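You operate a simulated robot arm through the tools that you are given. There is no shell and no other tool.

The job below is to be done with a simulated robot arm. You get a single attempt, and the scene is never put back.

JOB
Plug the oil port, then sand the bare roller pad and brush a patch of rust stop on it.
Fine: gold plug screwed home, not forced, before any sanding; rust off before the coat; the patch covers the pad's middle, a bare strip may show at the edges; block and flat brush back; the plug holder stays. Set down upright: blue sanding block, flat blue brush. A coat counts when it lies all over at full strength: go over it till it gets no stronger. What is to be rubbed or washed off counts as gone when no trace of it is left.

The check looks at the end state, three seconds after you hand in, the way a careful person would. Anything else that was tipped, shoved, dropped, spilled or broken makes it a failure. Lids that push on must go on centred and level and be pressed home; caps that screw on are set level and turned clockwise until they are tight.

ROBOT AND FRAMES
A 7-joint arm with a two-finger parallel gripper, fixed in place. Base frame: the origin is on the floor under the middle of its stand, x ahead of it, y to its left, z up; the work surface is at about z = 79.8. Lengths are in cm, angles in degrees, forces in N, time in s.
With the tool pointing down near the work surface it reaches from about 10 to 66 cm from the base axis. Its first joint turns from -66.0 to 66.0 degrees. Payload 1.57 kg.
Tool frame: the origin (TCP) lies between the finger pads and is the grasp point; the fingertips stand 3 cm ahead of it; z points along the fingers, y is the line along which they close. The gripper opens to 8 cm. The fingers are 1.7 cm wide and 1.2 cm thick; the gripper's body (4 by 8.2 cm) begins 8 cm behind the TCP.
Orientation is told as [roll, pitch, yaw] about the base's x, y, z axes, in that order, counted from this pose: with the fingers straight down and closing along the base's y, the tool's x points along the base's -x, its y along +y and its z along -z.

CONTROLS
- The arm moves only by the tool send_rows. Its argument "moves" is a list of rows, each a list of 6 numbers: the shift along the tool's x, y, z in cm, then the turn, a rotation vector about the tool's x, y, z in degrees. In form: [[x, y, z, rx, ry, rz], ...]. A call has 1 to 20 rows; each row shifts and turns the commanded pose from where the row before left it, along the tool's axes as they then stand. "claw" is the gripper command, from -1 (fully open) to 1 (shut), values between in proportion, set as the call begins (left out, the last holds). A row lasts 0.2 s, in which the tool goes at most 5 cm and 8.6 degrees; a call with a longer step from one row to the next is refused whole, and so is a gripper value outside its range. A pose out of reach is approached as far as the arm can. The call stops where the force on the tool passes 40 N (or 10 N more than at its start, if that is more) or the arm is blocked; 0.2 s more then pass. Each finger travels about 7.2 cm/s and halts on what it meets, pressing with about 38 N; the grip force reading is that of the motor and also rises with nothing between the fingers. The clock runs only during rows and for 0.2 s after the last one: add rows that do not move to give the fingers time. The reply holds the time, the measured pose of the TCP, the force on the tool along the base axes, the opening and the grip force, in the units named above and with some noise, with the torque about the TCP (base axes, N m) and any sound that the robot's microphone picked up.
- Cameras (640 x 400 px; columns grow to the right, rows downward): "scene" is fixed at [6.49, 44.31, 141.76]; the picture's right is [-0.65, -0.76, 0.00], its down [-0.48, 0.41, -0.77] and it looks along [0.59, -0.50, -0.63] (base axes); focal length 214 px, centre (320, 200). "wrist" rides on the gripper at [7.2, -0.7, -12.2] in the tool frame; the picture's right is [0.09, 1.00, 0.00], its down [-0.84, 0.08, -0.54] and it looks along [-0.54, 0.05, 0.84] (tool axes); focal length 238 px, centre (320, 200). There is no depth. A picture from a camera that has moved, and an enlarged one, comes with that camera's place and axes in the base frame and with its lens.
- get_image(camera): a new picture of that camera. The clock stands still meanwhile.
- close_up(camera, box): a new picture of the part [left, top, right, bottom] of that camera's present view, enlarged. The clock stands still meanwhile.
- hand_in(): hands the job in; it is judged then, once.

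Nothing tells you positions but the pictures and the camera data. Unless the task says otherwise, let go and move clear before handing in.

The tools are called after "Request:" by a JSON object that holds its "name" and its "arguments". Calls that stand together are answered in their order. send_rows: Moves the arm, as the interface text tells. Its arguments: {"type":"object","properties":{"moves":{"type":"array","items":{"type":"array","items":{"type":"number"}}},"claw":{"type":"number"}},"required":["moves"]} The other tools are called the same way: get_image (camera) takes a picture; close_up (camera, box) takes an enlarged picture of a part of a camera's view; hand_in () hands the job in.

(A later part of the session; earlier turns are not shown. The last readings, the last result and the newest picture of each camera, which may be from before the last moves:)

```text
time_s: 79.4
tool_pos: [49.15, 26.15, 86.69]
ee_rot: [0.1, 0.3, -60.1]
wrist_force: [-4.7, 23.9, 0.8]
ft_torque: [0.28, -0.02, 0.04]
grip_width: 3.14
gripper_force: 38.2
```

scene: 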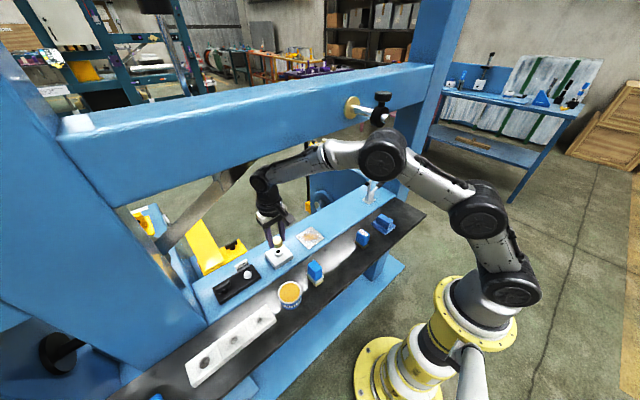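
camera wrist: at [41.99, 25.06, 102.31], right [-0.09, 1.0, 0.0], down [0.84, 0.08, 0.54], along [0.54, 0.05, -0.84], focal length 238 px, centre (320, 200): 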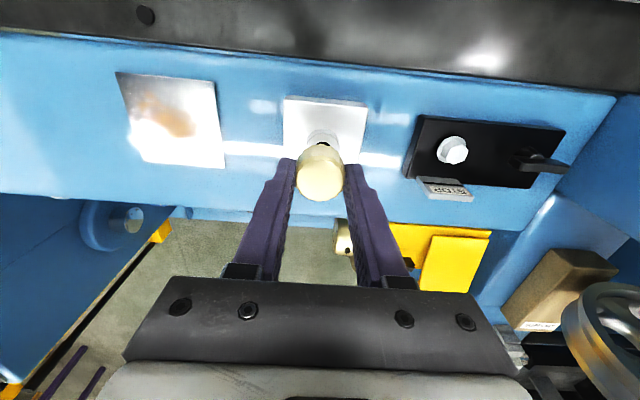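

The side force rotates with the wrist, so the plug is well located in the hole but my tool axis is off its axis. I let go and measure the knob's position relative to the tool from two directions.

Request:
{"name": "send_rows", "arguments": {"moves": [[0, 0, 0, 0, 0, 0], [0, 0, 0, 0, 0, 0], [0, 0, 0, 0, 0, 0]], "claw": -0.2}}

Request:
{"name": "close_up", "arguments": {"camera": "wrist", "box": [270, 145, 370, 208]}}

Request:
{"name": "close_up", "arguments": {"camera": "wrist", "box": [298, 132, 348, 163]}}

Request:
{"name": "close_up", "arguments": {"camera": "scene", "box": [272, 242, 288, 252]}}

Request:
{"name": "send_rows", "arguments": {"moves": [[0, 0, 0, 0, 0, -7.5], [0, 0, 0, 0, 0, -7.5], [0, 0, 0, 0, 0, -7.5], [0, 0, 0, 0, 0, -7.5], [0, 0, 0, 0, 0, -7.5], [0, 0, 0, 0, 0, -7.5], [0, 0, 0, 0, 0, -7.5], [0, 0, 0, 0, 0, -7.5], [0, 0, 0, 0, 0, -7.5], [0, 0, 0, 0, 0, -7.5], [0, 0, 0, 0, 0, -7.5], [0, 0, 0, 0, 0, -7.5], [0, 0, 0, 0, 0, 0]]}}

Request:
{"name": "close_up", "arguments": {"camera": "wrist", "box": [270, 145, 370, 208]}}

Request:
{"name": "close_up", "arguments": {"camera": "wrist", "box": [298, 132, 348, 163]}}

```text
time_s: 80.2
tool_pos: [49.16, 25.85, 86.83]
ee_rot: [0.0, 0.0, -60.0]
wrist_force: [-0.3, 0.3, 0.3]
ft_torque: [0.0, 0.02, 0.01]
grip_width: 4.78
gripper_force: 0.0
```

```text
6.35 times, centred on (320, 176) of wrist
camera zoom: at [45.02, 31.67, 99.04], right [0.82, 0.58, 0.0], down [0.49, -0.69, 0.54], along [0.31, -0.44, -0.84], focal length 1513 px, centre (320, 349)
```

zoom: 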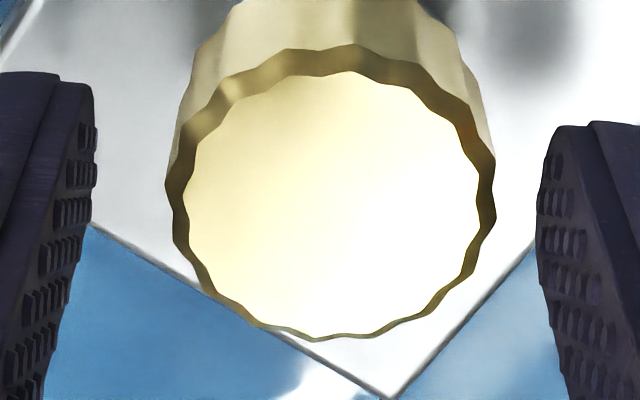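

```text
12.80 times, centred on (323, 148) of wrist
camera zoom: at [45.02, 31.67, 99.04], right [0.82, 0.58, 0.0], down [0.49, -0.69, 0.54], along [0.31, -0.44, -0.84], focal length 3051 px, centre (282, 872)
```

zoom: 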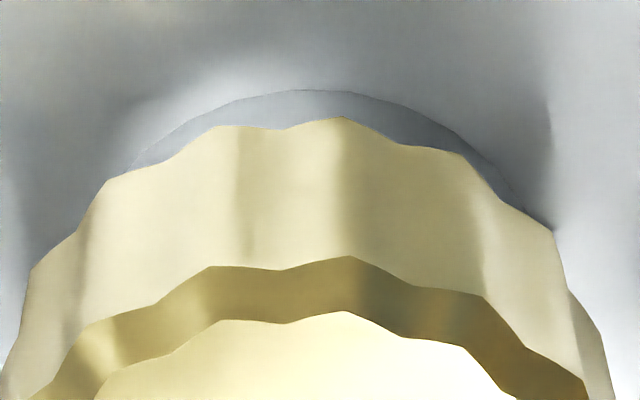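

```text
16.00 times, centred on (280, 247) of scene
camera zoom: at [6.49, 44.31, 141.76], right [-0.65, -0.76, 0.0], down [-0.48, 0.41, -0.77], along [0.59, -0.5, -0.63], focal length 3432 px, centre (960, -552)
```

zoom: 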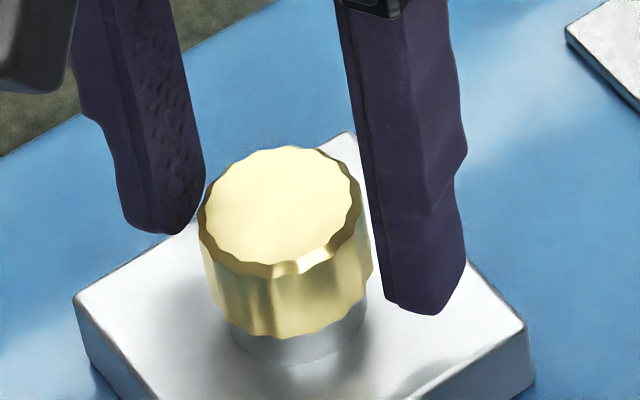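

```text
time_s: 83.0
tool_pos: [49.13, 25.82, 86.74]
ee_rot: [0.0, -0.1, 30.1]
wrist_force: [0.3, -0.5, 0.3]
ft_torque: [-0.02, -0.05, 0.02]
grip_width: 4.8
gripper_force: 0.1
```

```text
6.35 times, centred on (320, 176) of wrist
camera zoom: at [43.32, 21.61, 98.96], right [-0.58, 0.81, 0.0], down [0.68, 0.49, 0.54], along [0.44, 0.31, -0.84], focal length 1513 px, centre (320, 349)
```

zoom: 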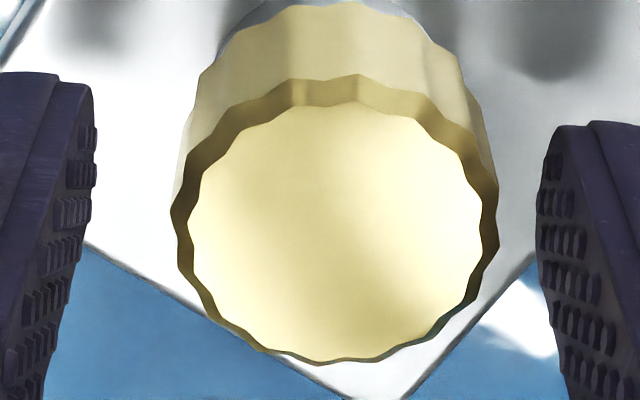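

```text
12.80 times, centred on (323, 148) of wrist
camera zoom: at [43.32, 21.61, 98.96], right [-0.58, 0.81, 0.0], down [0.68, 0.49, 0.54], along [0.44, 0.31, -0.84], focal length 3051 px, centre (282, 872)
```

zoom: 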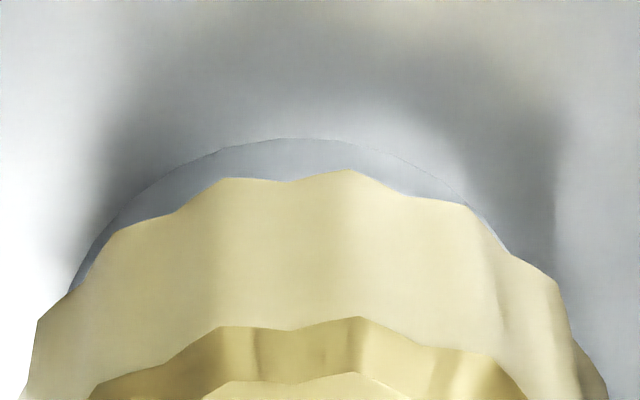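

The knob sits about 0.16 cm in +y from my tool axis, and the port axis about 0.08 cm further in x. Comparing heights, the plug did creep down about 0.1 cm per turn earlier, so the thread is fine-pitched and needs several turns. I recentre the tool on the port axis and centre the plug with grips 60° apart.

Request:
{"name": "send_rows", "arguments": {"moves": [[-0.154, 0.107, 0, 0, 0, 0], [0, 0, 0, 0, 0, -7.5], [0, 0, 0, 0, 0, -7.5], [0, 0, 0, 0, 0, -7.5], [0, 0, 0, 0, 0, -7.5], [0, 0, 0, 0, 0, 0]]}}

Request:
{"name": "send_rows", "arguments": {"moves": [[0, 0, 0, 0, 0, 0], [0, 0, 0, 0, 0, 0], [0, 0, 0, 0, 0, 0], [0, 0, 0, 0, 0, 0]], "claw": 1}}

Request:
{"name": "send_rows", "arguments": {"moves": [[0, 0, 0, 0, 0, 0], [0, 0, 0, 0, 0, 0], [0, 0, 0, 0, 0, 0]], "claw": -0.2}}

Request:
{"name": "send_rows", "arguments": {"moves": [[0, 0, 0, 0, 0, -7.5], [0, 0, 0, 0, 0, -7.5], [0, 0, 0, 0, 0, -7.5], [0, 0, 0, 0, 0, -7.5], [0, 0, 0, 0, 0, -7.5], [0, 0, 0, 0, 0, -7.5], [0, 0, 0, 0, 0, -7.5], [0, 0, 0, 0, 0, -7.5], [0, 0, 0, 0, 0, 0]]}}

Request:
{"name": "send_rows", "arguments": {"moves": [[0, 0, 0, 0, 0, 0], [0, 0, 0, 0, 0, 0], [0, 0, 0, 0, 0, 0], [0, 0, 0, 0, 0, 0]], "claw": 1}}

Request:
{"name": "close_up", "arguments": {"camera": "wrist", "box": [298, 132, 348, 163]}}

Request:
{"name": "close_up", "arguments": {"camera": "wrist", "box": [270, 145, 370, 208]}}

```text
time_s: 84.4
tool_pos: [49.1, 25.9, 86.76]
ee_rot: [-0.1, -0.1, 60.0]
wrist_force: [0.6, 1.6, -0.4]
ft_torque: [-0.02, -0.02, -0.02]
grip_width: 4.78
gripper_force: 0.0
```

```text
time_s: 85.4
tool_pos: [49.15, 26.1, 86.67]
ee_rot: [0.0, 0.0, 60.0]
wrist_force: [-5.1, 1.9, 1.2]
ft_torque: [0.0, 0.05, -0.04]
grip_width: 3.16
gripper_force: 38.1
```

```text
time_s: 86.2
tool_pos: [49.18, 25.91, 86.66]
ee_rot: [-0.1, 0.0, 60.0]
wrist_force: [0.4, 0.5, -0.4]
ft_torque: [0.01, 0.01, -0.02]
grip_width: 4.79
gripper_force: 0.1
```

```text
time_s: 88.2
tool_pos: [49.06, 25.97, 86.7]
ee_rot: [-0.2, 0.1, 120.1]
wrist_force: [0.5, 0.3, -0.1]
ft_torque: [0.03, -0.02, 0.01]
grip_width: 4.81
gripper_force: 0.0
```

```text
time_s: 89.2
tool_pos: [48.96, 26.08, 86.72]
ee_rot: [0.0, -0.1, 120.0]
wrist_force: [-3.7, -2.1, 3.2]
ft_torque: [-0.07, 0.08, -0.06]
grip_width: 3.16
gripper_force: 38.0
```

```text
12.80 times, centred on (323, 148) of wrist
camera zoom: at [53.39, 20.06, 98.9], right [-0.82, -0.58, 0.0], down [-0.49, 0.69, 0.54], along [-0.31, 0.44, -0.84], focal length 3051 px, centre (282, 872)
```

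zoom: 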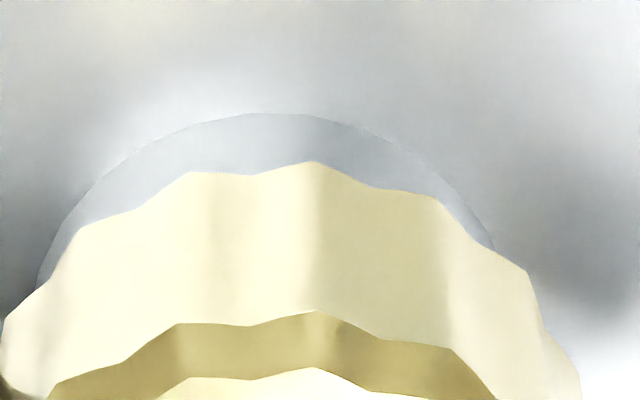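

```text
6.35 times, centred on (320, 176) of wrist
camera zoom: at [53.39, 20.06, 98.9], right [-0.82, -0.58, 0.0], down [-0.49, 0.69, 0.54], along [-0.31, 0.44, -0.84], focal length 1513 px, centre (320, 349)
```

zoom: 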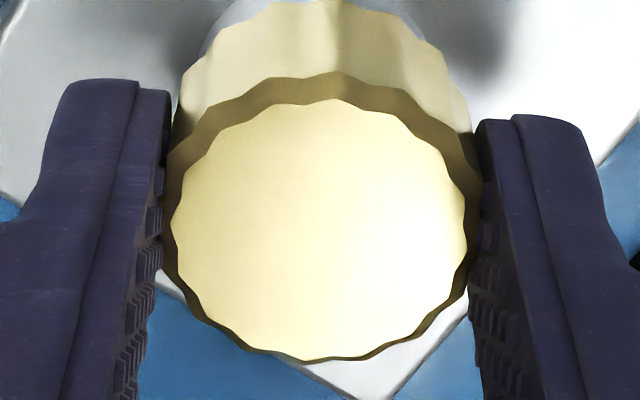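

The knob is gripped on its flats with small forces. I now turn clockwise in longer strokes with only a tiny feed, assuming about 0.1 cm per turn.

Request:
{"name": "send_rows", "arguments": {"moves": [[0, 0, 0.003, 0, 0, 8], [0, 0, 0.003, 0, 0, 8], [0, 0, 0.003, 0, 0, 8], [0, 0, 0.003, 0, 0, 8], [0, 0, 0.003, 0, 0, 8], [0, 0, 0.003, 0, 0, 8]]}}

Request:
{"name": "send_rows", "arguments": {"moves": [[0, 0, 0.003, 0, 0, 8], [0, 0, 0.003, 0, 0, 8], [0, 0, 0.003, 0, 0, 8], [0, 0, 0.003, 0, 0, 8], [0, 0, 0.003, 0, 0, 8], [0, 0, 0.003, 0, 0, 8]]}}

```text
time_s: 90.6
tool_pos: [49.09, 26.04, 86.63]
ee_rot: [0.0, 0.0, 72.1]
wrist_force: [-2.5, -0.6, -2.4]
ft_torque: [0.01, -0.37, 0.95]
grip_width: 3.44
gripper_force: 38.1
```

```text
time_s: 92.0
tool_pos: [49.1, 25.99, 86.64]
ee_rot: [0.1, -0.1, 24.1]
wrist_force: [-8.6, 8.0, 1.4]
ft_torque: [0.06, 0.1, 0.86]
grip_width: 3.17
gripper_force: 37.6
```

Torque jumped to 0.9 N·m and the fingers slipped over the knob's edges, so the plug now resists turning. I stop and look.

Request:
{"name": "close_up", "arguments": {"camera": "scene", "box": [266, 238, 290, 253]}}

Request:
{"name": "close_up", "arguments": {"camera": "wrist", "box": [270, 120, 370, 183]}}

Request:
{"name": "close_up", "arguments": {"camera": "wrist", "box": [270, 145, 370, 208]}}

```text
16.00 times, centred on (278, 246) of scene
camera zoom: at [6.46, 44.33, 141.76], right [-0.65, -0.76, 0.0], down [-0.48, 0.41, -0.77], along [0.59, -0.51, -0.63], focal length 3432 px, centre (992, -528)
```

zoom: 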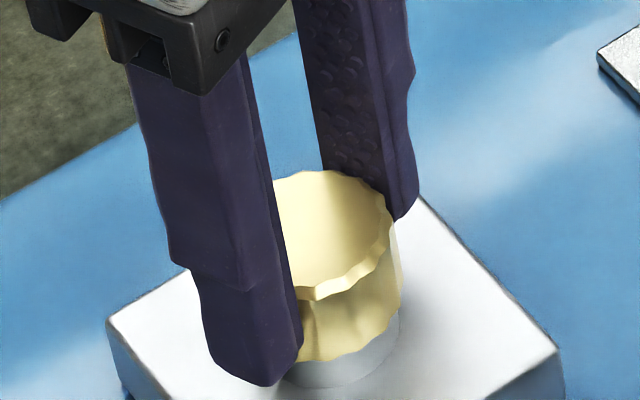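

```text
6.35 times, centred on (320, 152) of wrist
camera zoom: at [42.88, 22.46, 98.92], right [-0.49, 0.87, 0.0], down [0.73, 0.41, 0.54], along [0.47, 0.27, -0.84], focal length 1513 px, centre (320, 508)
```

zoom: 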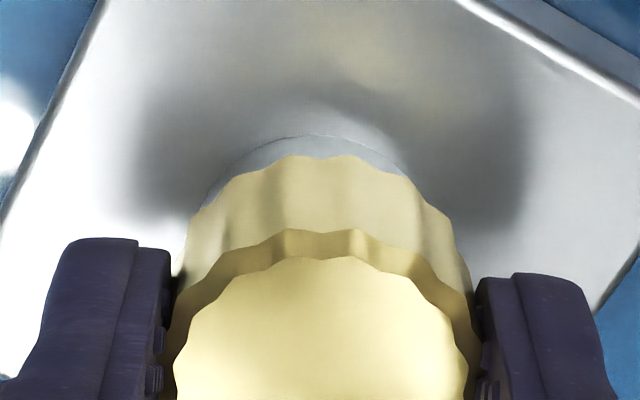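

```text
6.35 times, centred on (320, 176) of wrist
camera zoom: at [42.88, 22.46, 98.92], right [-0.49, 0.87, 0.0], down [0.73, 0.41, 0.54], along [0.47, 0.27, -0.84], focal length 1513 px, centre (320, 349)
```

zoom: 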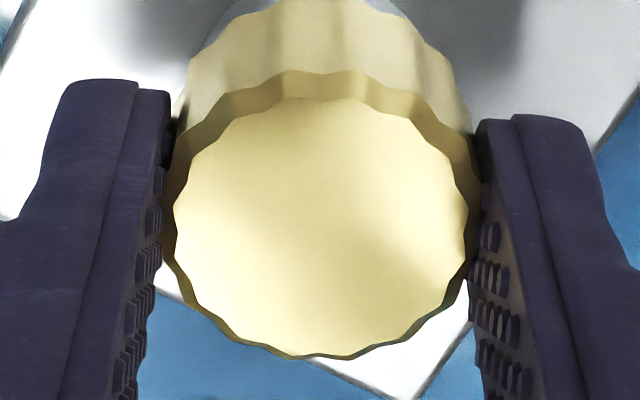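

The plug sits high and binds: the thread was likely started slightly crooked. I back it off counter-clockwise gently to free it rather than forcing it.

Request:
{"name": "send_rows", "arguments": {"moves": [[0, 0, 0, 0, 0, -6], [0, 0, 0, 0, 0, -6], [0, 0, 0, 0, 0, 0]]}}

Request:
{"name": "send_rows", "arguments": {"moves": [[0, 0, 0, 0, 0, -6], [0, 0, 0, 0, 0, -6], [0, 0, 0, 0, 0, -6], [0, 0, 0, 0, 0, -6], [0, 0, 0, 0, 0, 0]]}}

```text
time_s: 92.8
tool_pos: [49.01, 26.01, 86.7]
ee_rot: [0.1, -0.1, 36.1]
wrist_force: [-9.9, 11.2, 1.0]
ft_torque: [0.33, -0.01, 0.06]
grip_width: 3.14
gripper_force: 38.3
```

```text
time_s: 94.0
tool_pos: [49.17, 26.04, 86.59]
ee_rot: [0.0, 0.0, 60.2]
wrist_force: [-12.1, 7.9, 0.8]
ft_torque: [0.46, 0.03, 0.02]
grip_width: 3.15
gripper_force: 37.6
```

Free again, torque near zero. I turn a little further back and then test-lift gently.

Request:
{"name": "send_rows", "arguments": {"moves": [[0, 0, 0, 0, 0, -8], [0, 0, 0, 0, 0, -8], [0, 0, 0, 0, 0, -8], [0, 0, 0, 0, 0, -8], [0, 0, 0, 0, 0, -8], [0, 0, 0, 0, 0, -8], [0, 0, 0, 0, 0, 0]]}}

Request:
{"name": "send_rows", "arguments": {"moves": [[0, 0, -0.1, 0, 0, 0], [0, 0, 0, 0, 0, 0]]}}

```text
time_s: 95.6
tool_pos: [49.14, 25.95, 86.68]
ee_rot: [-0.1, -0.1, 108.1]
wrist_force: [-4.7, 0.3, -2.5]
ft_torque: [0.14, 0.02, 0.03]
grip_width: 3.12
gripper_force: 38.4
```

```text
time_s: 96.2
tool_pos: [49.16, 25.98, 86.9]
ee_rot: [-0.2, 0.1, 108.0]
wrist_force: [-0.9, 0.3, 0.0]
ft_torque: [0.03, -0.02, 0.0]
grip_width: 3.14
gripper_force: 38.4
```

It lifts freely. I raise it a bit more and align precisely again from two perpendicular views, first at yaw 18°.

Request:
{"name": "send_rows", "arguments": {"moves": [[0, 0, -0.2, 0, 0, 0], [0, 0, -0.2, 0, 0, 0], [0, 0, 0, 0, 0, 8.5], [0, 0, 0, 0, 0, 8.5], [0, 0, 0, 0, 0, 8.5], [0, 0, 0, 0, 0, 8.5], [0, 0, 0, 0, 0, 8.5], [0, 0, 0, 0, 0, 8.5], [0, 0, 0, 0, 0, 8.5], [0, 0, 0, 0, 0, 8.5], [0, 0, 0, 0, 0, 8.5], [0, 0, 0, 0, 0, 8.5], [0, 0, 0, 0, 0, 5], [0, 0, 0, 0, 0, 0]]}}

Request:
{"name": "close_up", "arguments": {"camera": "wrist", "box": [285, 120, 355, 164]}}

Request:
{"name": "close_up", "arguments": {"camera": "wrist", "box": [285, 158, 355, 202]}}

Request:
{"name": "close_up", "arguments": {"camera": "scene", "box": [266, 238, 290, 253]}}

```text
time_s: 99.2
tool_pos: [49.18, 26.1, 87.29]
ee_rot: [-0.1, -0.1, 17.9]
wrist_force: [0.5, 0.1, -0.7]
ft_torque: [0.01, 0.04, 0.04]
grip_width: 3.12
gripper_force: 37.5
```

```text
9.09 times, centred on (320, 142) of wrist
camera zoom: at [42.65, 23.11, 99.48], right [-0.39, 0.92, 0.0], down [0.77, 0.33, 0.54], along [0.5, 0.21, -0.84], focal length 2167 px, centre (320, 727)
```

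zoom: 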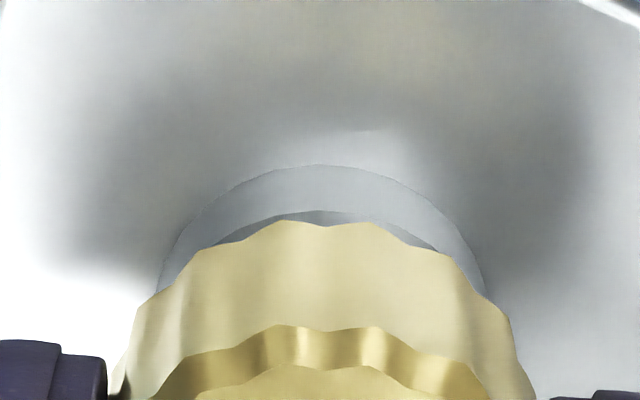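

```text
9.09 times, centred on (320, 180) of wrist
camera zoom: at [42.65, 23.11, 99.48], right [-0.39, 0.92, 0.0], down [0.77, 0.33, 0.54], along [0.5, 0.21, -0.84], focal length 2167 px, centre (320, 382)
```

zoom: 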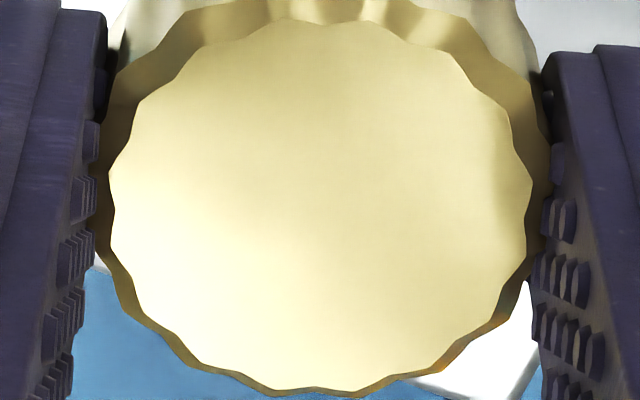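

```text
16.00 times, centred on (278, 246) of scene
camera zoom: at [6.49, 44.31, 141.76], right [-0.65, -0.76, 0.0], down [-0.48, 0.41, -0.77], along [0.59, -0.5, -0.63], focal length 3432 px, centre (992, -528)
```

zoom: 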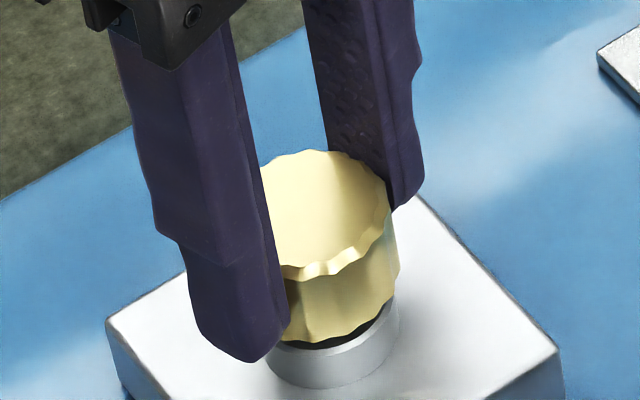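

In this direction it is aligned within 0.1 mm. Now the perpendicular view at yaw 108°.

Request:
{"name": "send_rows", "arguments": {"moves": [[0, 0, 0, 0, 0, -8.5], [0, 0, 0, 0, 0, -8.5], [0, 0, 0, 0, 0, -8.5], [0, 0, 0, 0, 0, -8.5], [0, 0, 0, 0, 0, -8.5], [0, 0, 0, 0, 0, -8.5], [0, 0, 0, 0, 0, -8.5], [0, 0, 0, 0, 0, -8.5], [0, 0, 0, 0, 0, -8.5], [0, 0, 0, 0, 0, -8.5], [0, 0, 0, 0, 0, -5], [0, 0, 0, 0, 0, 0]]}}

Request:
{"name": "close_up", "arguments": {"camera": "wrist", "box": [285, 120, 355, 164]}}

Request:
{"name": "close_up", "arguments": {"camera": "wrist", "box": [285, 158, 355, 202]}}

```text
time_s: 101.8
tool_pos: [49.17, 25.88, 87.22]
ee_rot: [-0.1, 0.0, 108.1]
wrist_force: [0.1, 0.3, -1.4]
ft_torque: [-0.01, -0.01, -0.03]
grip_width: 3.14
gripper_force: 37.8
```

```text
9.09 times, centred on (320, 142) of wrist
camera zoom: at [52.11, 19.3, 99.43], right [-0.92, -0.4, 0.0], down [-0.33, 0.77, 0.54], along [-0.21, 0.5, -0.84], focal length 2167 px, centre (320, 727)
```

zoom: 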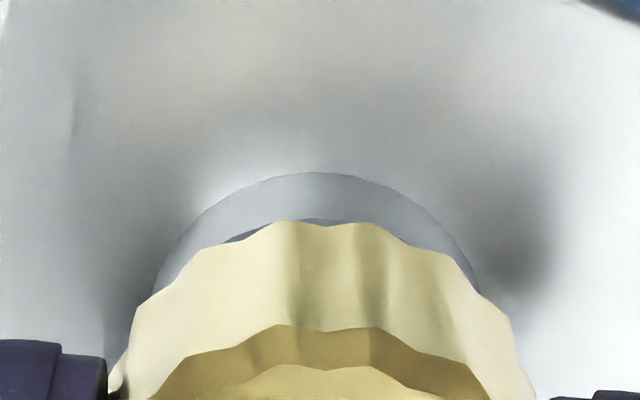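

```text
9.09 times, centred on (320, 180) of wrist
camera zoom: at [52.11, 19.3, 99.43], right [-0.92, -0.4, 0.0], down [-0.33, 0.77, 0.54], along [-0.21, 0.5, -0.84], focal length 2167 px, centre (320, 382)
```

zoom: 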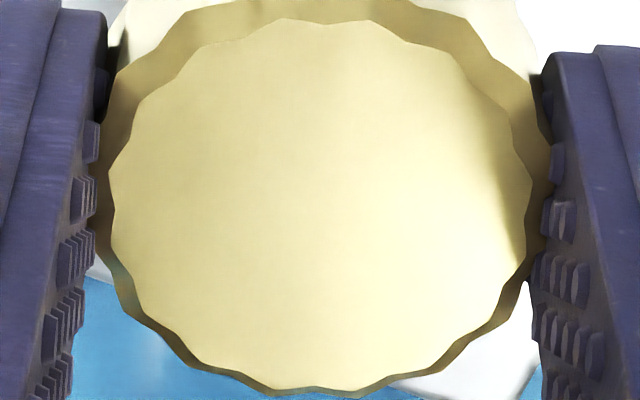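

Only 0.3 mm to correct here. I shift that, then lower very gently to the lightest contact.

Request:
{"name": "send_rows", "arguments": {"moves": [[0, -0.03, 0, 0, 0, 0], [0, 0, 0.1, 0, 0, 0], [0, 0, 0.1, 0, 0, 0], [0, 0, 0.1, 0, 0, 0], [0, 0, 0, 0, 0, 0]]}}

Request:
{"name": "send_rows", "arguments": {"moves": [[0, 0, 0.05, 0, 0, 0], [0, 0, 0, 0, 0, 0]]}}

Request:
{"name": "send_rows", "arguments": {"moves": [[0, 0, 0.04, 0, 0, 0], [0, 0, 0, 0, 0, 0]]}}

```text
time_s: 103.0
tool_pos: [49.18, 25.93, 86.96]
ee_rot: [-0.1, 0.0, 108.0]
wrist_force: [0.4, -0.4, -0.5]
ft_torque: [0.0, 0.01, 0.0]
grip_width: 3.13
gripper_force: 38.2
```

```text
time_s: 103.6
tool_pos: [49.17, 25.92, 86.73]
ee_rot: [-0.1, 0.1, 108.0]
wrist_force: [0.0, 0.8, -0.7]
ft_torque: [0.01, 0.01, 0.03]
grip_width: 3.12
gripper_force: 38.0
```

```text
time_s: 104.2
tool_pos: [49.16, 26.0, 86.85]
ee_rot: [-0.2, 0.0, 107.9]
wrist_force: [-0.4, -0.5, -0.3]
ft_torque: [-0.01, -0.02, -0.02]
grip_width: 3.14
gripper_force: 37.9
```

Request:
{"name": "send_rows", "arguments": {"moves": [[0, 0, 0.04, 0, 0, 0], [0, 0, 0, 0, 0, 0]]}}

Request:
{"name": "send_rows", "arguments": {"moves": [[0, 0, 0.03, 0, 0, 0], [0, 0, 0, 0, 0, 0]]}}

```text
time_s: 104.8
tool_pos: [49.16, 26.04, 86.83]
ee_rot: [-0.1, 0.0, 108.0]
wrist_force: [0.4, 0.5, -0.1]
ft_torque: [0.03, 0.02, 0.03]
grip_width: 3.14
gripper_force: 37.9
```

```text
time_s: 105.4
tool_pos: [49.26, 25.97, 86.86]
ee_rot: [-0.2, 0.2, 108.0]
wrist_force: [-0.3, 0.2, -0.6]
ft_torque: [-0.01, 0.04, 0.01]
grip_width: 3.14
gripper_force: 38.3
```

No contact yet, keeping the commentary short: still descending in tiny steps until the first touch.

Request:
{"name": "send_rows", "arguments": {"moves": [[0, 0, 0.04, 0, 0, 0], [0, 0, 0, 0, 0, 0]]}}

Request:
{"name": "send_rows", "arguments": {"moves": [[0, 0, 0.04, 0, 0, 0], [0, 0, 0, 0, 0, 0]]}}

```text
time_s: 106.0
tool_pos: [49.25, 25.97, 86.76]
ee_rot: [-0.1, 0.0, 108.0]
wrist_force: [0.0, 0.4, -0.3]
ft_torque: [-0.01, -0.01, 0.03]
grip_width: 3.11
gripper_force: 37.6
```

```text
time_s: 106.6
tool_pos: [49.19, 26.05, 86.76]
ee_rot: [-0.1, 0.0, 108.0]
wrist_force: [-0.4, -0.9, 0.7]
ft_torque: [-0.02, 0.02, -0.02]
grip_width: 3.12
gripper_force: 37.7
```

Request:
{"name": "send_rows", "arguments": {"moves": [[0, 0, 0.04, 0, 0, 0], [0, 0, 0, 0, 0, 0]]}}

Request:
{"name": "send_rows", "arguments": {"moves": [[0, 0, 0.03, 0, 0, 0], [0, 0, 0, 0, 0, 0]]}}

```text
time_s: 107.2
tool_pos: [49.25, 26.01, 86.69]
ee_rot: [-0.2, 0.0, 108.0]
wrist_force: [-1.9, -2.6, 3.5]
ft_torque: [-0.03, 0.08, -0.02]
grip_width: 3.13
gripper_force: 38.1
```

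```text
time_s: 107.8
tool_pos: [49.22, 26.01, 86.73]
ee_rot: [-0.1, 0.0, 108.0]
wrist_force: [-2.3, -5.3, 8.5]
ft_torque: [-0.18, 0.12, -0.01]
grip_width: 3.15
gripper_force: 38.3
```

Contact at Fz ≈ 3.5 N, side forces small. I ease to light contact and turn clockwise in short steps.

Request:
{"name": "send_rows", "arguments": {"moves": [[0, 0, -0.03, 0, 0, 0], [0, 0, 0, 0, 0, 6], [0, 0, 0, 0, 0, 6], [0, 0, 0, 0, 0, 6], [0, 0, 0, 0, 0, 0]]}}

Request:
{"name": "send_rows", "arguments": {"moves": [[0, 0, 0, 0, 0, 6], [0, 0, 0, 0, 0, 6], [0, 0, 0, 0, 0, 6], [0, 0, 0, 0, 0, 6], [0, 0, 0, 0, 0, 0]]}}

```text
time_s: 109.0
tool_pos: [49.2, 25.88, 86.62]
ee_rot: [-0.1, -0.1, 89.8]
wrist_force: [0.4, -5.7, 9.3]
ft_torque: [-0.21, -0.02, 0.0]
grip_width: 3.12
gripper_force: 37.4
```

```text
time_s: 110.2
tool_pos: [49.11, 26.02, 86.63]
ee_rot: [0.0, -0.1, 65.9]
wrist_force: [-2.1, -1.0, 9.7]
ft_torque: [-0.13, 0.03, 0.0]
grip_width: 3.12
gripper_force: 38.0
```

Turning freely with low side forces. I keep going and watch Fz for the thread drawing down.

Request:
{"name": "send_rows", "arguments": {"moves": [[0, 0, 0, 0, 0, 8], [0, 0, 0, 0, 0, 8], [0, 0, 0, 0, 0, 8], [0, 0, 0, 0, 0, 8], [0, 0, 0, 0, 0, 0]]}}

Request:
{"name": "send_rows", "arguments": {"moves": [[0, 0, 0, 0, 0, 8], [0, 0, 0, 0, 0, 8], [0, 0, 0, 0, 0, 8], [0, 0, 0, 0, 0, 8], [0, 0, 0, 0, 0, 0]]}}

```text
time_s: 111.4
tool_pos: [49.21, 26.06, 86.73]
ee_rot: [0.1, 0.0, 33.9]
wrist_force: [-6.0, 2.5, 7.7]
ft_torque: [0.15, -0.08, -0.05]
grip_width: 3.11
gripper_force: 38.0
```

```text
time_s: 112.6
tool_pos: [49.34, 26.08, 86.73]
ee_rot: [0.1, -0.2, 2.1]
wrist_force: [2.3, 12.7, -1.5]
ft_torque: [-0.07, -0.46, 0.82]
grip_width: 3.35
gripper_force: 37.9
```

Torque rose again at about the same amount of turning. I stop and look at the height and tilt closely.

Request:
{"name": "close_up", "arguments": {"camera": "scene", "box": [266, 238, 290, 253]}}

Request:
{"name": "close_up", "arguments": {"camera": "wrist", "box": [285, 120, 355, 164]}}

Request:
{"name": "close_up", "arguments": {"camera": "wrist", "box": [285, 158, 355, 202]}}

```text
16.00 times, centred on (278, 246) of scene
camera zoom: at [6.49, 44.35, 141.75], right [-0.65, -0.76, 0.0], down [-0.48, 0.41, -0.77], along [0.59, -0.51, -0.63], focal length 3432 px, centre (992, -528)
```

zoom: 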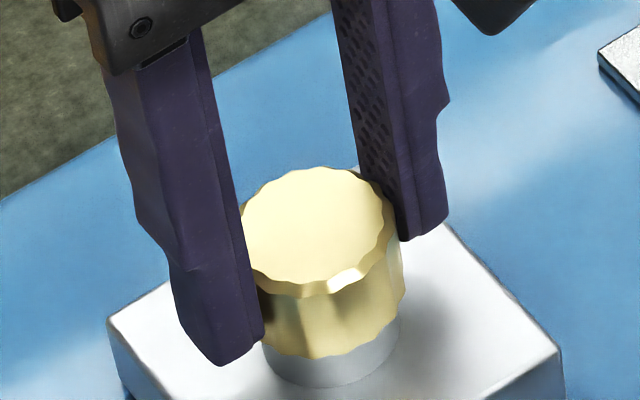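

```text
9.09 times, centred on (320, 142) of wrist
camera zoom: at [42.16, 25.01, 98.87], right [-0.13, 0.99, 0.0], down [0.83, 0.1, 0.55], along [0.54, 0.07, -0.84], focal length 2167 px, centre (320, 727)
```

zoom: 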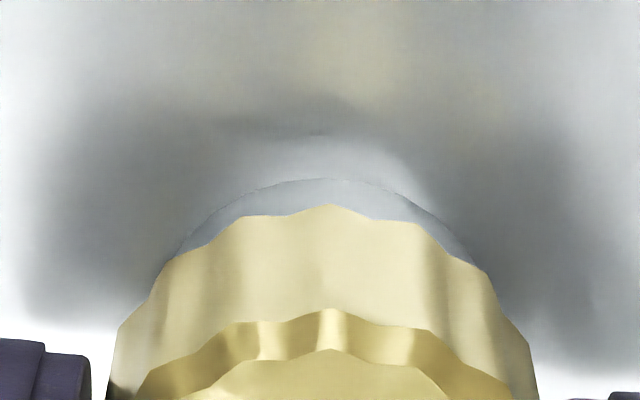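

```text
9.09 times, centred on (320, 180) of wrist
camera zoom: at [42.16, 25.01, 98.87], right [-0.13, 0.99, 0.0], down [0.83, 0.1, 0.55], along [0.54, 0.07, -0.84], focal length 2167 px, centre (320, 382)
```

zoom: 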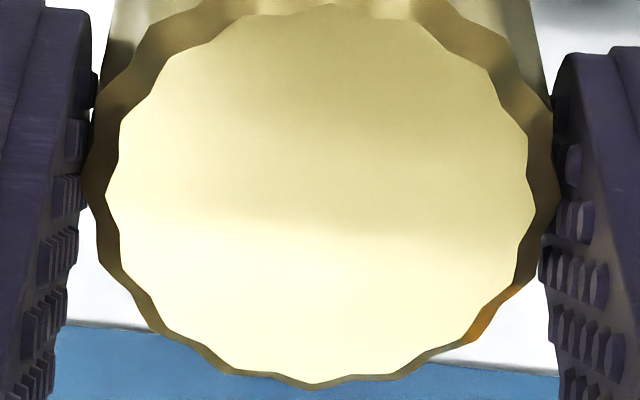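

The readings show a tilting moment: the thread seems to have caught while my grip holds the plug slightly askew. I release so the plug can settle in the thread, then check it.

Request:
{"name": "send_rows", "arguments": {"moves": [[0, 0, 0, 0, 0, 0], [0, 0, 0, 0, 0, 0], [0, 0, 0, 0, 0, 0]], "claw": -0.2}}

Request:
{"name": "close_up", "arguments": {"camera": "scene", "box": [266, 238, 290, 253]}}

Request:
{"name": "close_up", "arguments": {"camera": "wrist", "box": [285, 120, 355, 164]}}

Request:
{"name": "close_up", "arguments": {"camera": "wrist", "box": [285, 158, 355, 202]}}

```text
time_s: 113.4
tool_pos: [49.17, 25.88, 86.58]
ee_rot: [0.0, -0.1, 1.9]
wrist_force: [0.5, 0.4, -0.2]
ft_torque: [-0.04, -0.01, 0.01]
grip_width: 4.8
gripper_force: 0.1
```

```text
16.00 times, centred on (278, 246) of scene
camera zoom: at [6.49, 44.31, 141.76], right [-0.65, -0.76, 0.0], down [-0.48, 0.41, -0.77], along [0.59, -0.5, -0.63], focal length 3432 px, centre (992, -528)
```

zoom: 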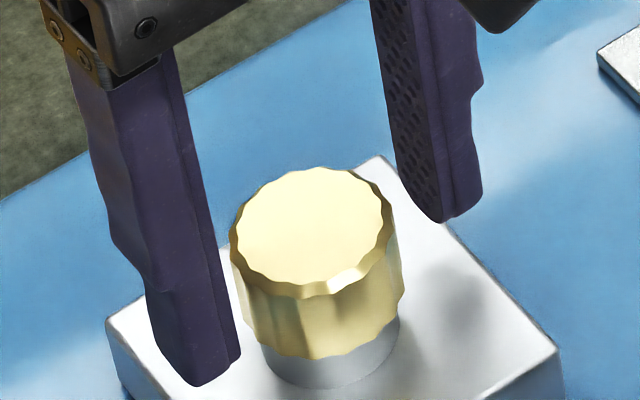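

```text
9.09 times, centred on (320, 142) of wrist
camera zoom: at [42.13, 24.92, 98.89], right [-0.13, 0.99, 0.0], down [0.83, 0.11, 0.54], along [0.54, 0.07, -0.84], focal length 2167 px, centre (320, 727)
```

zoom: 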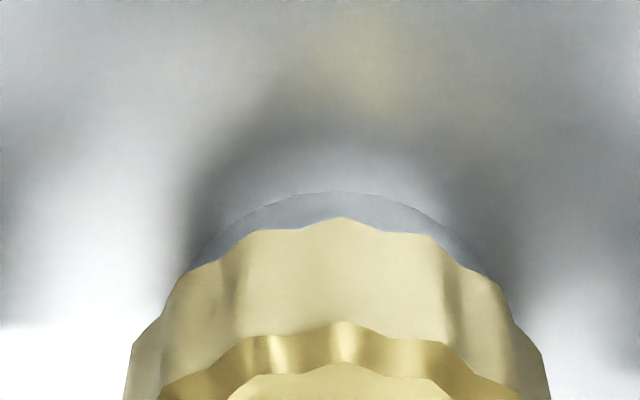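

```text
9.09 times, centred on (320, 180) of wrist
camera zoom: at [42.13, 24.92, 98.89], right [-0.13, 0.99, 0.0], down [0.83, 0.11, 0.54], along [0.54, 0.07, -0.84], focal length 2167 px, centre (320, 382)
```

zoom: 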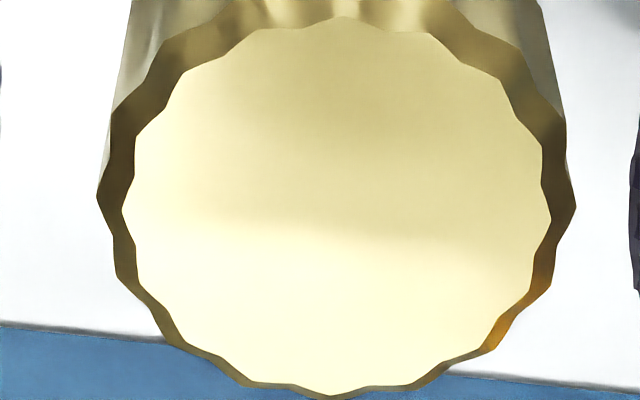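

After release the plug is coaxial with the boss (within 0.1 mm) while my tool axis had drifted 0.11 cm in y; that explains the binding. I recentre on the plug, line up with its flats, and grip again.

Request:
{"name": "send_rows", "arguments": {"moves": [[0, 0.11, 0, 0, 0, 0], [0, 0, 0, 0, 0, -8.4], [0, 0, 0, 0, 0, 0]]}}

Request:
{"name": "send_rows", "arguments": {"moves": [[0, 0, 0, 0, 0, 0], [0, 0, 0, 0, 0, 0], [0, 0, 0, 0, 0, 0], [0, 0, 0, 0, 0, 0]], "claw": 1}}

Request:
{"name": "send_rows", "arguments": {"moves": [[0, 0, -0.08, 0, 0, 0], [0, 0, 0, 0, 0, 0]]}}

```text
time_s: 114.2
tool_pos: [49.14, 25.99, 86.6]
ee_rot: [0.1, -0.1, 10.5]
wrist_force: [0.3, -1.6, -0.2]
ft_torque: [-0.02, -0.03, 0.02]
grip_width: 4.78
gripper_force: 0.0
```

```text
time_s: 115.2
tool_pos: [49.3, 26.07, 86.56]
ee_rot: [0.1, 0.0, 10.6]
wrist_force: [0.5, -4.7, 1.5]
ft_torque: [-0.14, -0.04, 0.41]
grip_width: 3.16
gripper_force: 38.0
```

```text
time_s: 115.8
tool_pos: [49.19, 26.05, 86.63]
ee_rot: [0.0, 0.0, 10.4]
wrist_force: [4.8, -5.4, -4.7]
ft_torque: [-0.09, -0.24, 0.53]
grip_width: 3.19
gripper_force: 38.4
```

The plug resists turning here, and my height estimate needs checking — it may be nearly home. I zoom hard on the joint between knob and boss.

Request:
{"name": "close_up", "arguments": {"camera": "scene", "box": [274, 246, 284, 254]}}

Request:
{"name": "close_up", "arguments": {"camera": "wrist", "box": [300, 125, 340, 150]}}

```text
16.00 times, centred on (279, 250) of scene
camera zoom: at [6.51, 44.3, 141.76], right [-0.65, -0.76, 0.0], down [-0.48, 0.41, -0.77], along [0.59, -0.5, -0.63], focal length 3432 px, centre (976, -600)
```

zoom: 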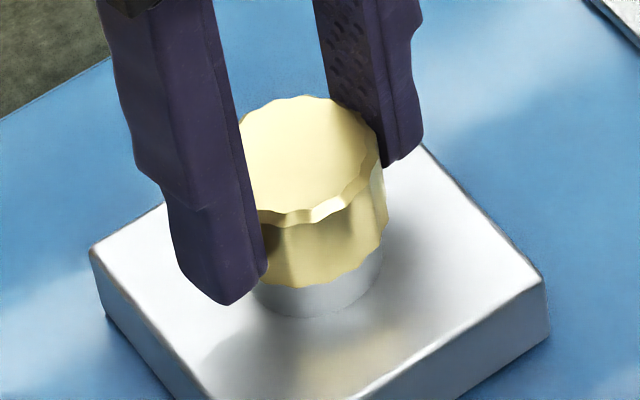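

```text
16.00 times, centred on (320, 138) of wrist
camera zoom: at [42.29, 24.0, 98.88], right [-0.27, 0.96, 0.0], down [0.81, 0.23, 0.54], along [0.52, 0.15, -0.84], focal length 3814 px, centre (320, 1200)
```

zoom: 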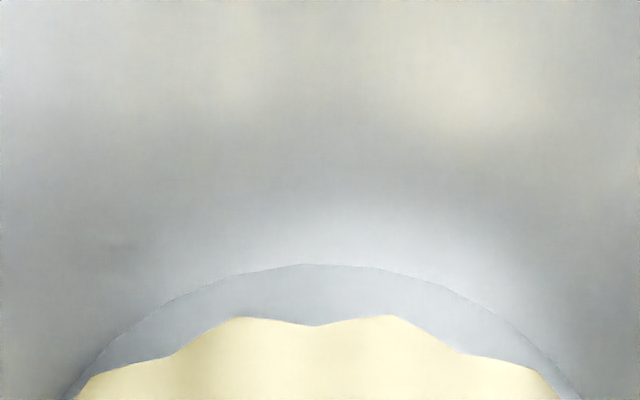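

I suspect a fixed bias in my sideways measurements. I release the plug and view the same standing plug from two opposite directions (yaw +100° and −80°) to calibrate it.

Request:
{"name": "send_rows", "arguments": {"moves": [[0, 0, 0, 0, 0, 0], [0, 0, 0, 0, 0, 0], [0, 0, 0, 0, 0, 0]], "claw": -0.2}}

Request:
{"name": "send_rows", "arguments": {"moves": [[0, 0, 0, 0, 0, -8.5], [0, 0, 0, 0, 0, -8.5], [0, 0, 0, 0, 0, -8.5], [0, 0, 0, 0, 0, -8.5], [0, 0, 0, 0, 0, -8.5], [0, 0, 0, 0, 0, -8.5], [0, 0, 0, 0, 0, -8.5], [0, 0, 0, 0, 0, -8.5], [0, 0, 0, 0, 0, -8.5], [0, 0, 0, 0, 0, -8.5], [0, 0, 0, 0, 0, -4.6], [0, 0, 0, 0, 0, 0]]}}

Request:
{"name": "close_up", "arguments": {"camera": "wrist", "box": [285, 120, 355, 164]}}

Request:
{"name": "close_up", "arguments": {"camera": "wrist", "box": [285, 158, 355, 202]}}

Request:
{"name": "send_rows", "arguments": {"moves": [[0, 0, 0, 0, 0, 8.6], [0, 0, 0, 0, 0, 8.6], [0, 0, 0, 0, 0, 8.6], [0, 0, 0, 0, 0, 8.6], [0, 0, 0, 0, 0, 8.6], [0, 0, 0, 0, 0, 8.6], [0, 0, 0, 0, 0, 8.6], [0, 0, 0, 0, 0, 8.6], [0, 0, 0, 0, 0, 8.6], [0, 0, 0, 0, 0, 8.6], [0, 0, 0, 0, 0, 4], [0, 0, 0, 0, 0, 0]]}}

Request:
{"name": "send_rows", "arguments": {"moves": [[0, 0, 0, 0, 0, 8.6], [0, 0, 0, 0, 0, 8.6], [0, 0, 0, 0, 0, 8.6], [0, 0, 0, 0, 0, 8.6], [0, 0, 0, 0, 0, 8.6], [0, 0, 0, 0, 0, 8.6], [0, 0, 0, 0, 0, 8.6], [0, 0, 0, 0, 0, 8.6], [0, 0, 0, 0, 0, 8.6], [0, 0, 0, 0, 0, 8.6], [0, 0, 0, 0, 0, 4], [0, 0, 0, 0, 0, 0]]}}

Request:
{"name": "close_up", "arguments": {"camera": "wrist", "box": [285, 120, 355, 164]}}

Request:
{"name": "close_up", "arguments": {"camera": "wrist", "box": [285, 158, 355, 202]}}

```text
time_s: 116.6
tool_pos: [49.27, 25.92, 86.8]
ee_rot: [0.1, -0.1, 10.4]
wrist_force: [0.0, 0.0, -0.7]
ft_torque: [0.03, 0.01, 0.03]
grip_width: 4.78
gripper_force: 0.0
```

```text
time_s: 119.2
tool_pos: [49.16, 26.01, 86.83]
ee_rot: [-0.1, 0.0, 100.1]
wrist_force: [0.4, 0.1, 0.0]
ft_torque: [-0.01, -0.01, 0.01]
grip_width: 4.78
gripper_force: 0.1
```

```text
9.09 times, centred on (320, 142) of wrist
camera zoom: at [51.2, 19.1, 99.0], right [-0.96, -0.27, 0.0], down [-0.22, 0.81, 0.54], along [-0.14, 0.52, -0.84], focal length 2167 px, centre (320, 727)
```

zoom: 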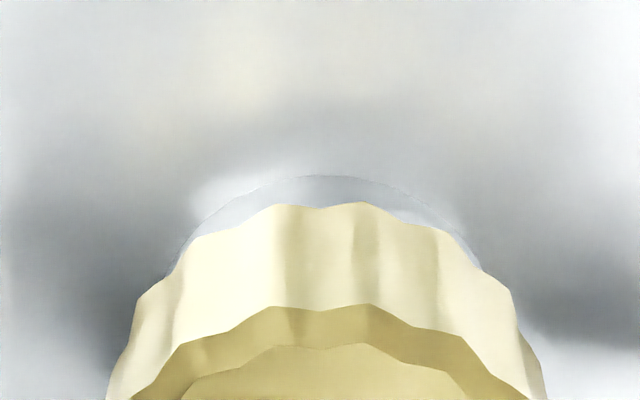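

```text
9.09 times, centred on (320, 180) of wrist
camera zoom: at [51.2, 19.1, 99.0], right [-0.96, -0.27, 0.0], down [-0.22, 0.81, 0.54], along [-0.14, 0.52, -0.84], focal length 2167 px, centre (320, 382)
```

zoom: 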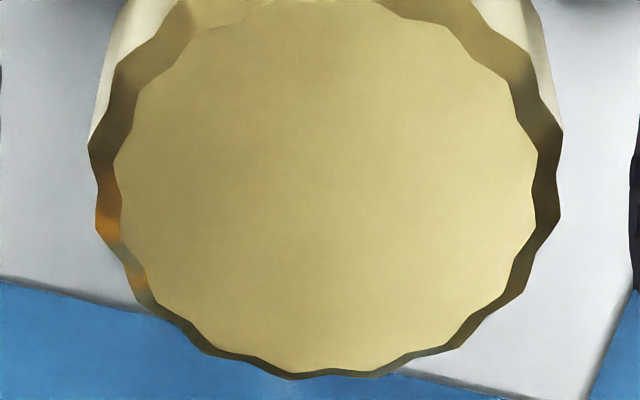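

```text
time_s: 121.8
tool_pos: [49.13, 26.2, 86.67]
ee_rot: [0.0, -0.1, 9.8]
wrist_force: [-0.5, 0.0, -0.1]
ft_torque: [0.03, -0.01, -0.02]
grip_width: 4.82
gripper_force: 0.0
```

```text
time_s: 124.4
tool_pos: [49.23, 26.0, 86.56]
ee_rot: [0.1, 0.0, -80.2]
wrist_force: [-0.3, -0.3, 1.1]
ft_torque: [0.0, -0.01, 0.02]
grip_width: 4.78
gripper_force: 0.0
```

```text
9.09 times, centred on (320, 142) of wrist
camera zoom: at [47.35, 32.96, 98.88], right [0.96, 0.26, 0.0], down [0.22, -0.81, 0.54], along [0.14, -0.52, -0.84], focal length 2167 px, centre (320, 727)
```

zoom: 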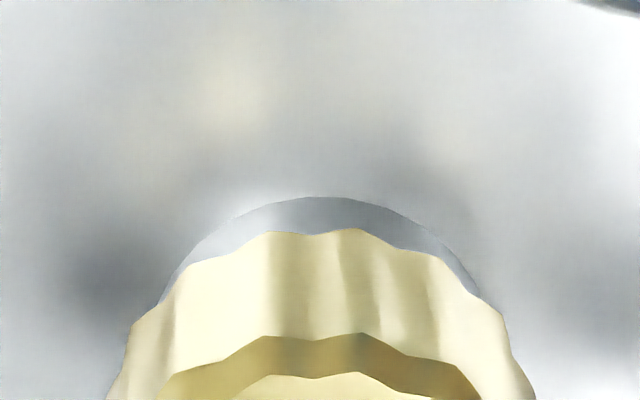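

```text
9.09 times, centred on (320, 180) of wrist
camera zoom: at [47.35, 32.96, 98.88], right [0.96, 0.26, 0.0], down [0.22, -0.81, 0.54], along [0.14, -0.52, -0.84], focal length 2167 px, centre (320, 382)
```

zoom: 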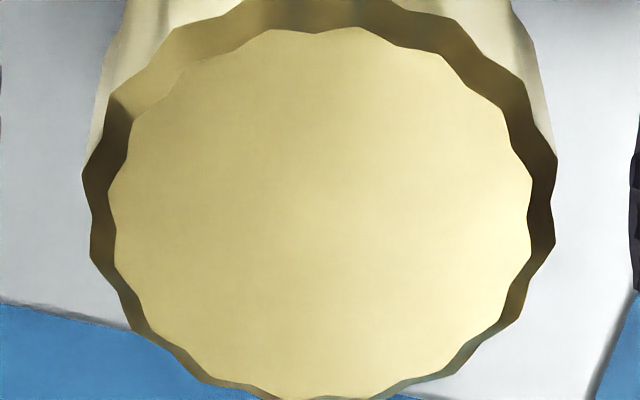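

The opposite views agree: no measurement bias, and the standing plug is coaxial within 0.2 mm. But my tool axis wanders about 1 mm with yaw. I map that wander by viewing the static plug at several yaws.

Request:
{"name": "send_rows", "arguments": {"moves": [[0, 0, 0, 0, 0, -7.5], [0, 0, 0, 0, 0, -7.5], [0, 0, 0, 0, 0, -7.5], [0, 0, 0, 0, 0, -7.5], [0, 0, 0, 0, 0, -7.5], [0, 0, 0, 0, 0, -7.5], [0, 0, 0, 0, 0, 0]]}}

Request:
{"name": "close_up", "arguments": {"camera": "wrist", "box": [285, 160, 355, 204]}}

Request:
{"name": "send_rows", "arguments": {"moves": [[0, 0, 0, 0, 0, -7.5], [0, 0, 0, 0, 0, -7.5], [0, 0, 0, 0, 0, -7.5], [0, 0, 0, 0, 0, -7.5], [0, 0, 0, 0, 0, -7.5], [0, 0, 0, 0, 0, -7.5], [0, 0, 0, 0, 0, 0]]}}

Request:
{"name": "close_up", "arguments": {"camera": "wrist", "box": [285, 160, 355, 204]}}

Request:
{"name": "send_rows", "arguments": {"moves": [[0, 0, 0, 0, 0, -7.5], [0, 0, 0, 0, 0, -7.5], [0, 0, 0, 0, 0, -7.5], [0, 0, 0, 0, 0, -7.5], [0, 0, 0, 0, 0, -7.5], [0, 0, 0, 0, 0, -7.5], [0, 0, 0, 0, 0, 0]]}}

Request:
{"name": "close_up", "arguments": {"camera": "wrist", "box": [285, 160, 355, 204]}}

Request:
{"name": "send_rows", "arguments": {"moves": [[0, 0, 0, 0, 0, -7.5], [0, 0, 0, 0, 0, -7.5], [0, 0, 0, 0, 0, -7.5], [0, 0, 0, 0, 0, -7.5], [0, 0, 0, 0, 0, -7.5], [0, 0, 0, 0, 0, -7.5], [0, 0, 0, 0, 0, 0]]}}

Request:
{"name": "close_up", "arguments": {"camera": "wrist", "box": [285, 160, 355, 204]}}

```text
time_s: 126.0
tool_pos: [49.13, 26.17, 86.71]
ee_rot: [0.1, 0.1, -34.9]
wrist_force: [-0.8, 0.4, 1.0]
ft_torque: [0.0, -0.03, -0.02]
grip_width: 4.79
gripper_force: 0.0
```

```text
9.09 times, centred on (320, 182) of wrist
camera zoom: at [42.94, 29.6, 98.96], right [0.49, 0.87, 0.0], down [0.73, -0.42, 0.54], along [0.47, -0.27, -0.84], focal length 2167 px, centre (320, 364)
```

zoom: 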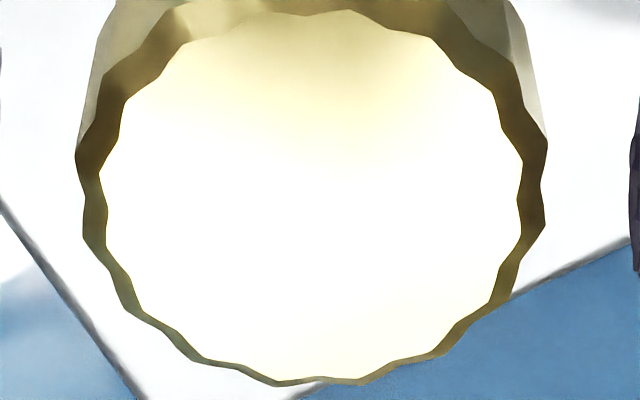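

```text
time_s: 127.6
tool_pos: [49.18, 26.13, 86.7]
ee_rot: [0.0, -0.1, 10.1]
wrist_force: [0.6, 0.6, 0.0]
ft_torque: [-0.01, 0.03, -0.01]
grip_width: 4.79
gripper_force: 0.1
```

```text
9.09 times, centred on (320, 182) of wrist
camera zoom: at [42.32, 24.16, 98.91], right [-0.27, 0.96, 0.0], down [0.81, 0.22, 0.54], along [0.52, 0.14, -0.84], focal length 2167 px, centre (320, 364)
```

zoom: 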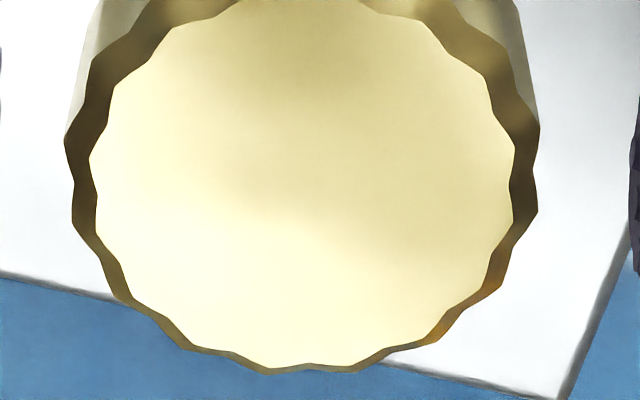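

```text
time_s: 129.2
tool_pos: [49.22, 25.98, 86.83]
ee_rot: [-0.1, 0.0, 55.1]
wrist_force: [-0.2, -0.4, 0.6]
ft_torque: [0.03, 0.02, 0.02]
grip_width: 4.81
gripper_force: 0.0
```

```text
9.09 times, centred on (320, 182) of wrist
camera zoom: at [45.73, 19.75, 98.99], right [-0.87, 0.49, 0.0], down [0.41, 0.73, 0.54], along [0.27, 0.47, -0.84], focal length 2167 px, centre (320, 364)
```

zoom: 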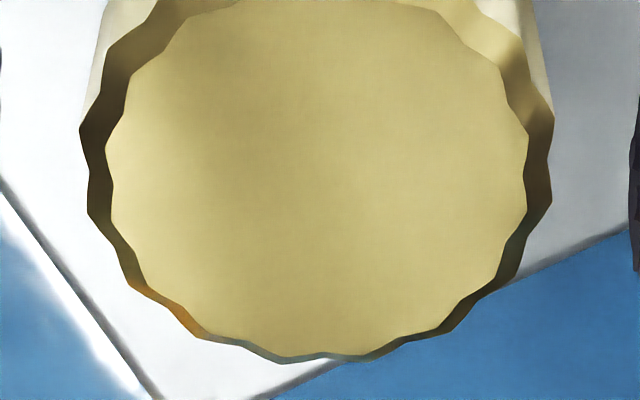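

```text
time_s: 130.8
tool_pos: [49.29, 26.06, 86.83]
ee_rot: [-0.1, 0.1, 100.1]
wrist_force: [0.2, 0.2, 0.5]
ft_torque: [0.04, 0.01, 0.01]
grip_width: 4.78
gripper_force: 0.1
```

```text
9.09 times, centred on (320, 182) of wrist
camera zoom: at [51.14, 19.15, 99.04], right [-0.96, -0.27, 0.0], down [-0.22, 0.81, 0.54], along [-0.14, 0.52, -0.84], focal length 2167 px, centre (320, 364)
```

zoom: 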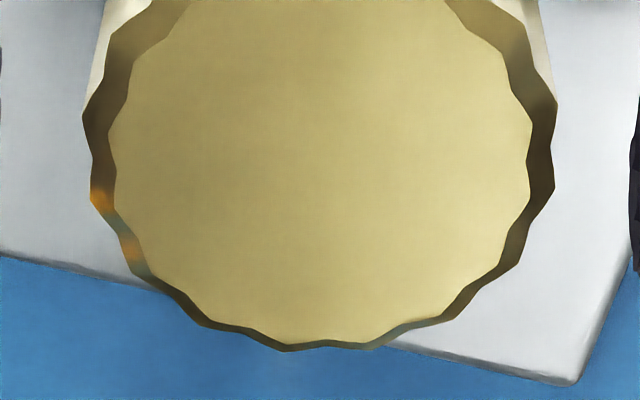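

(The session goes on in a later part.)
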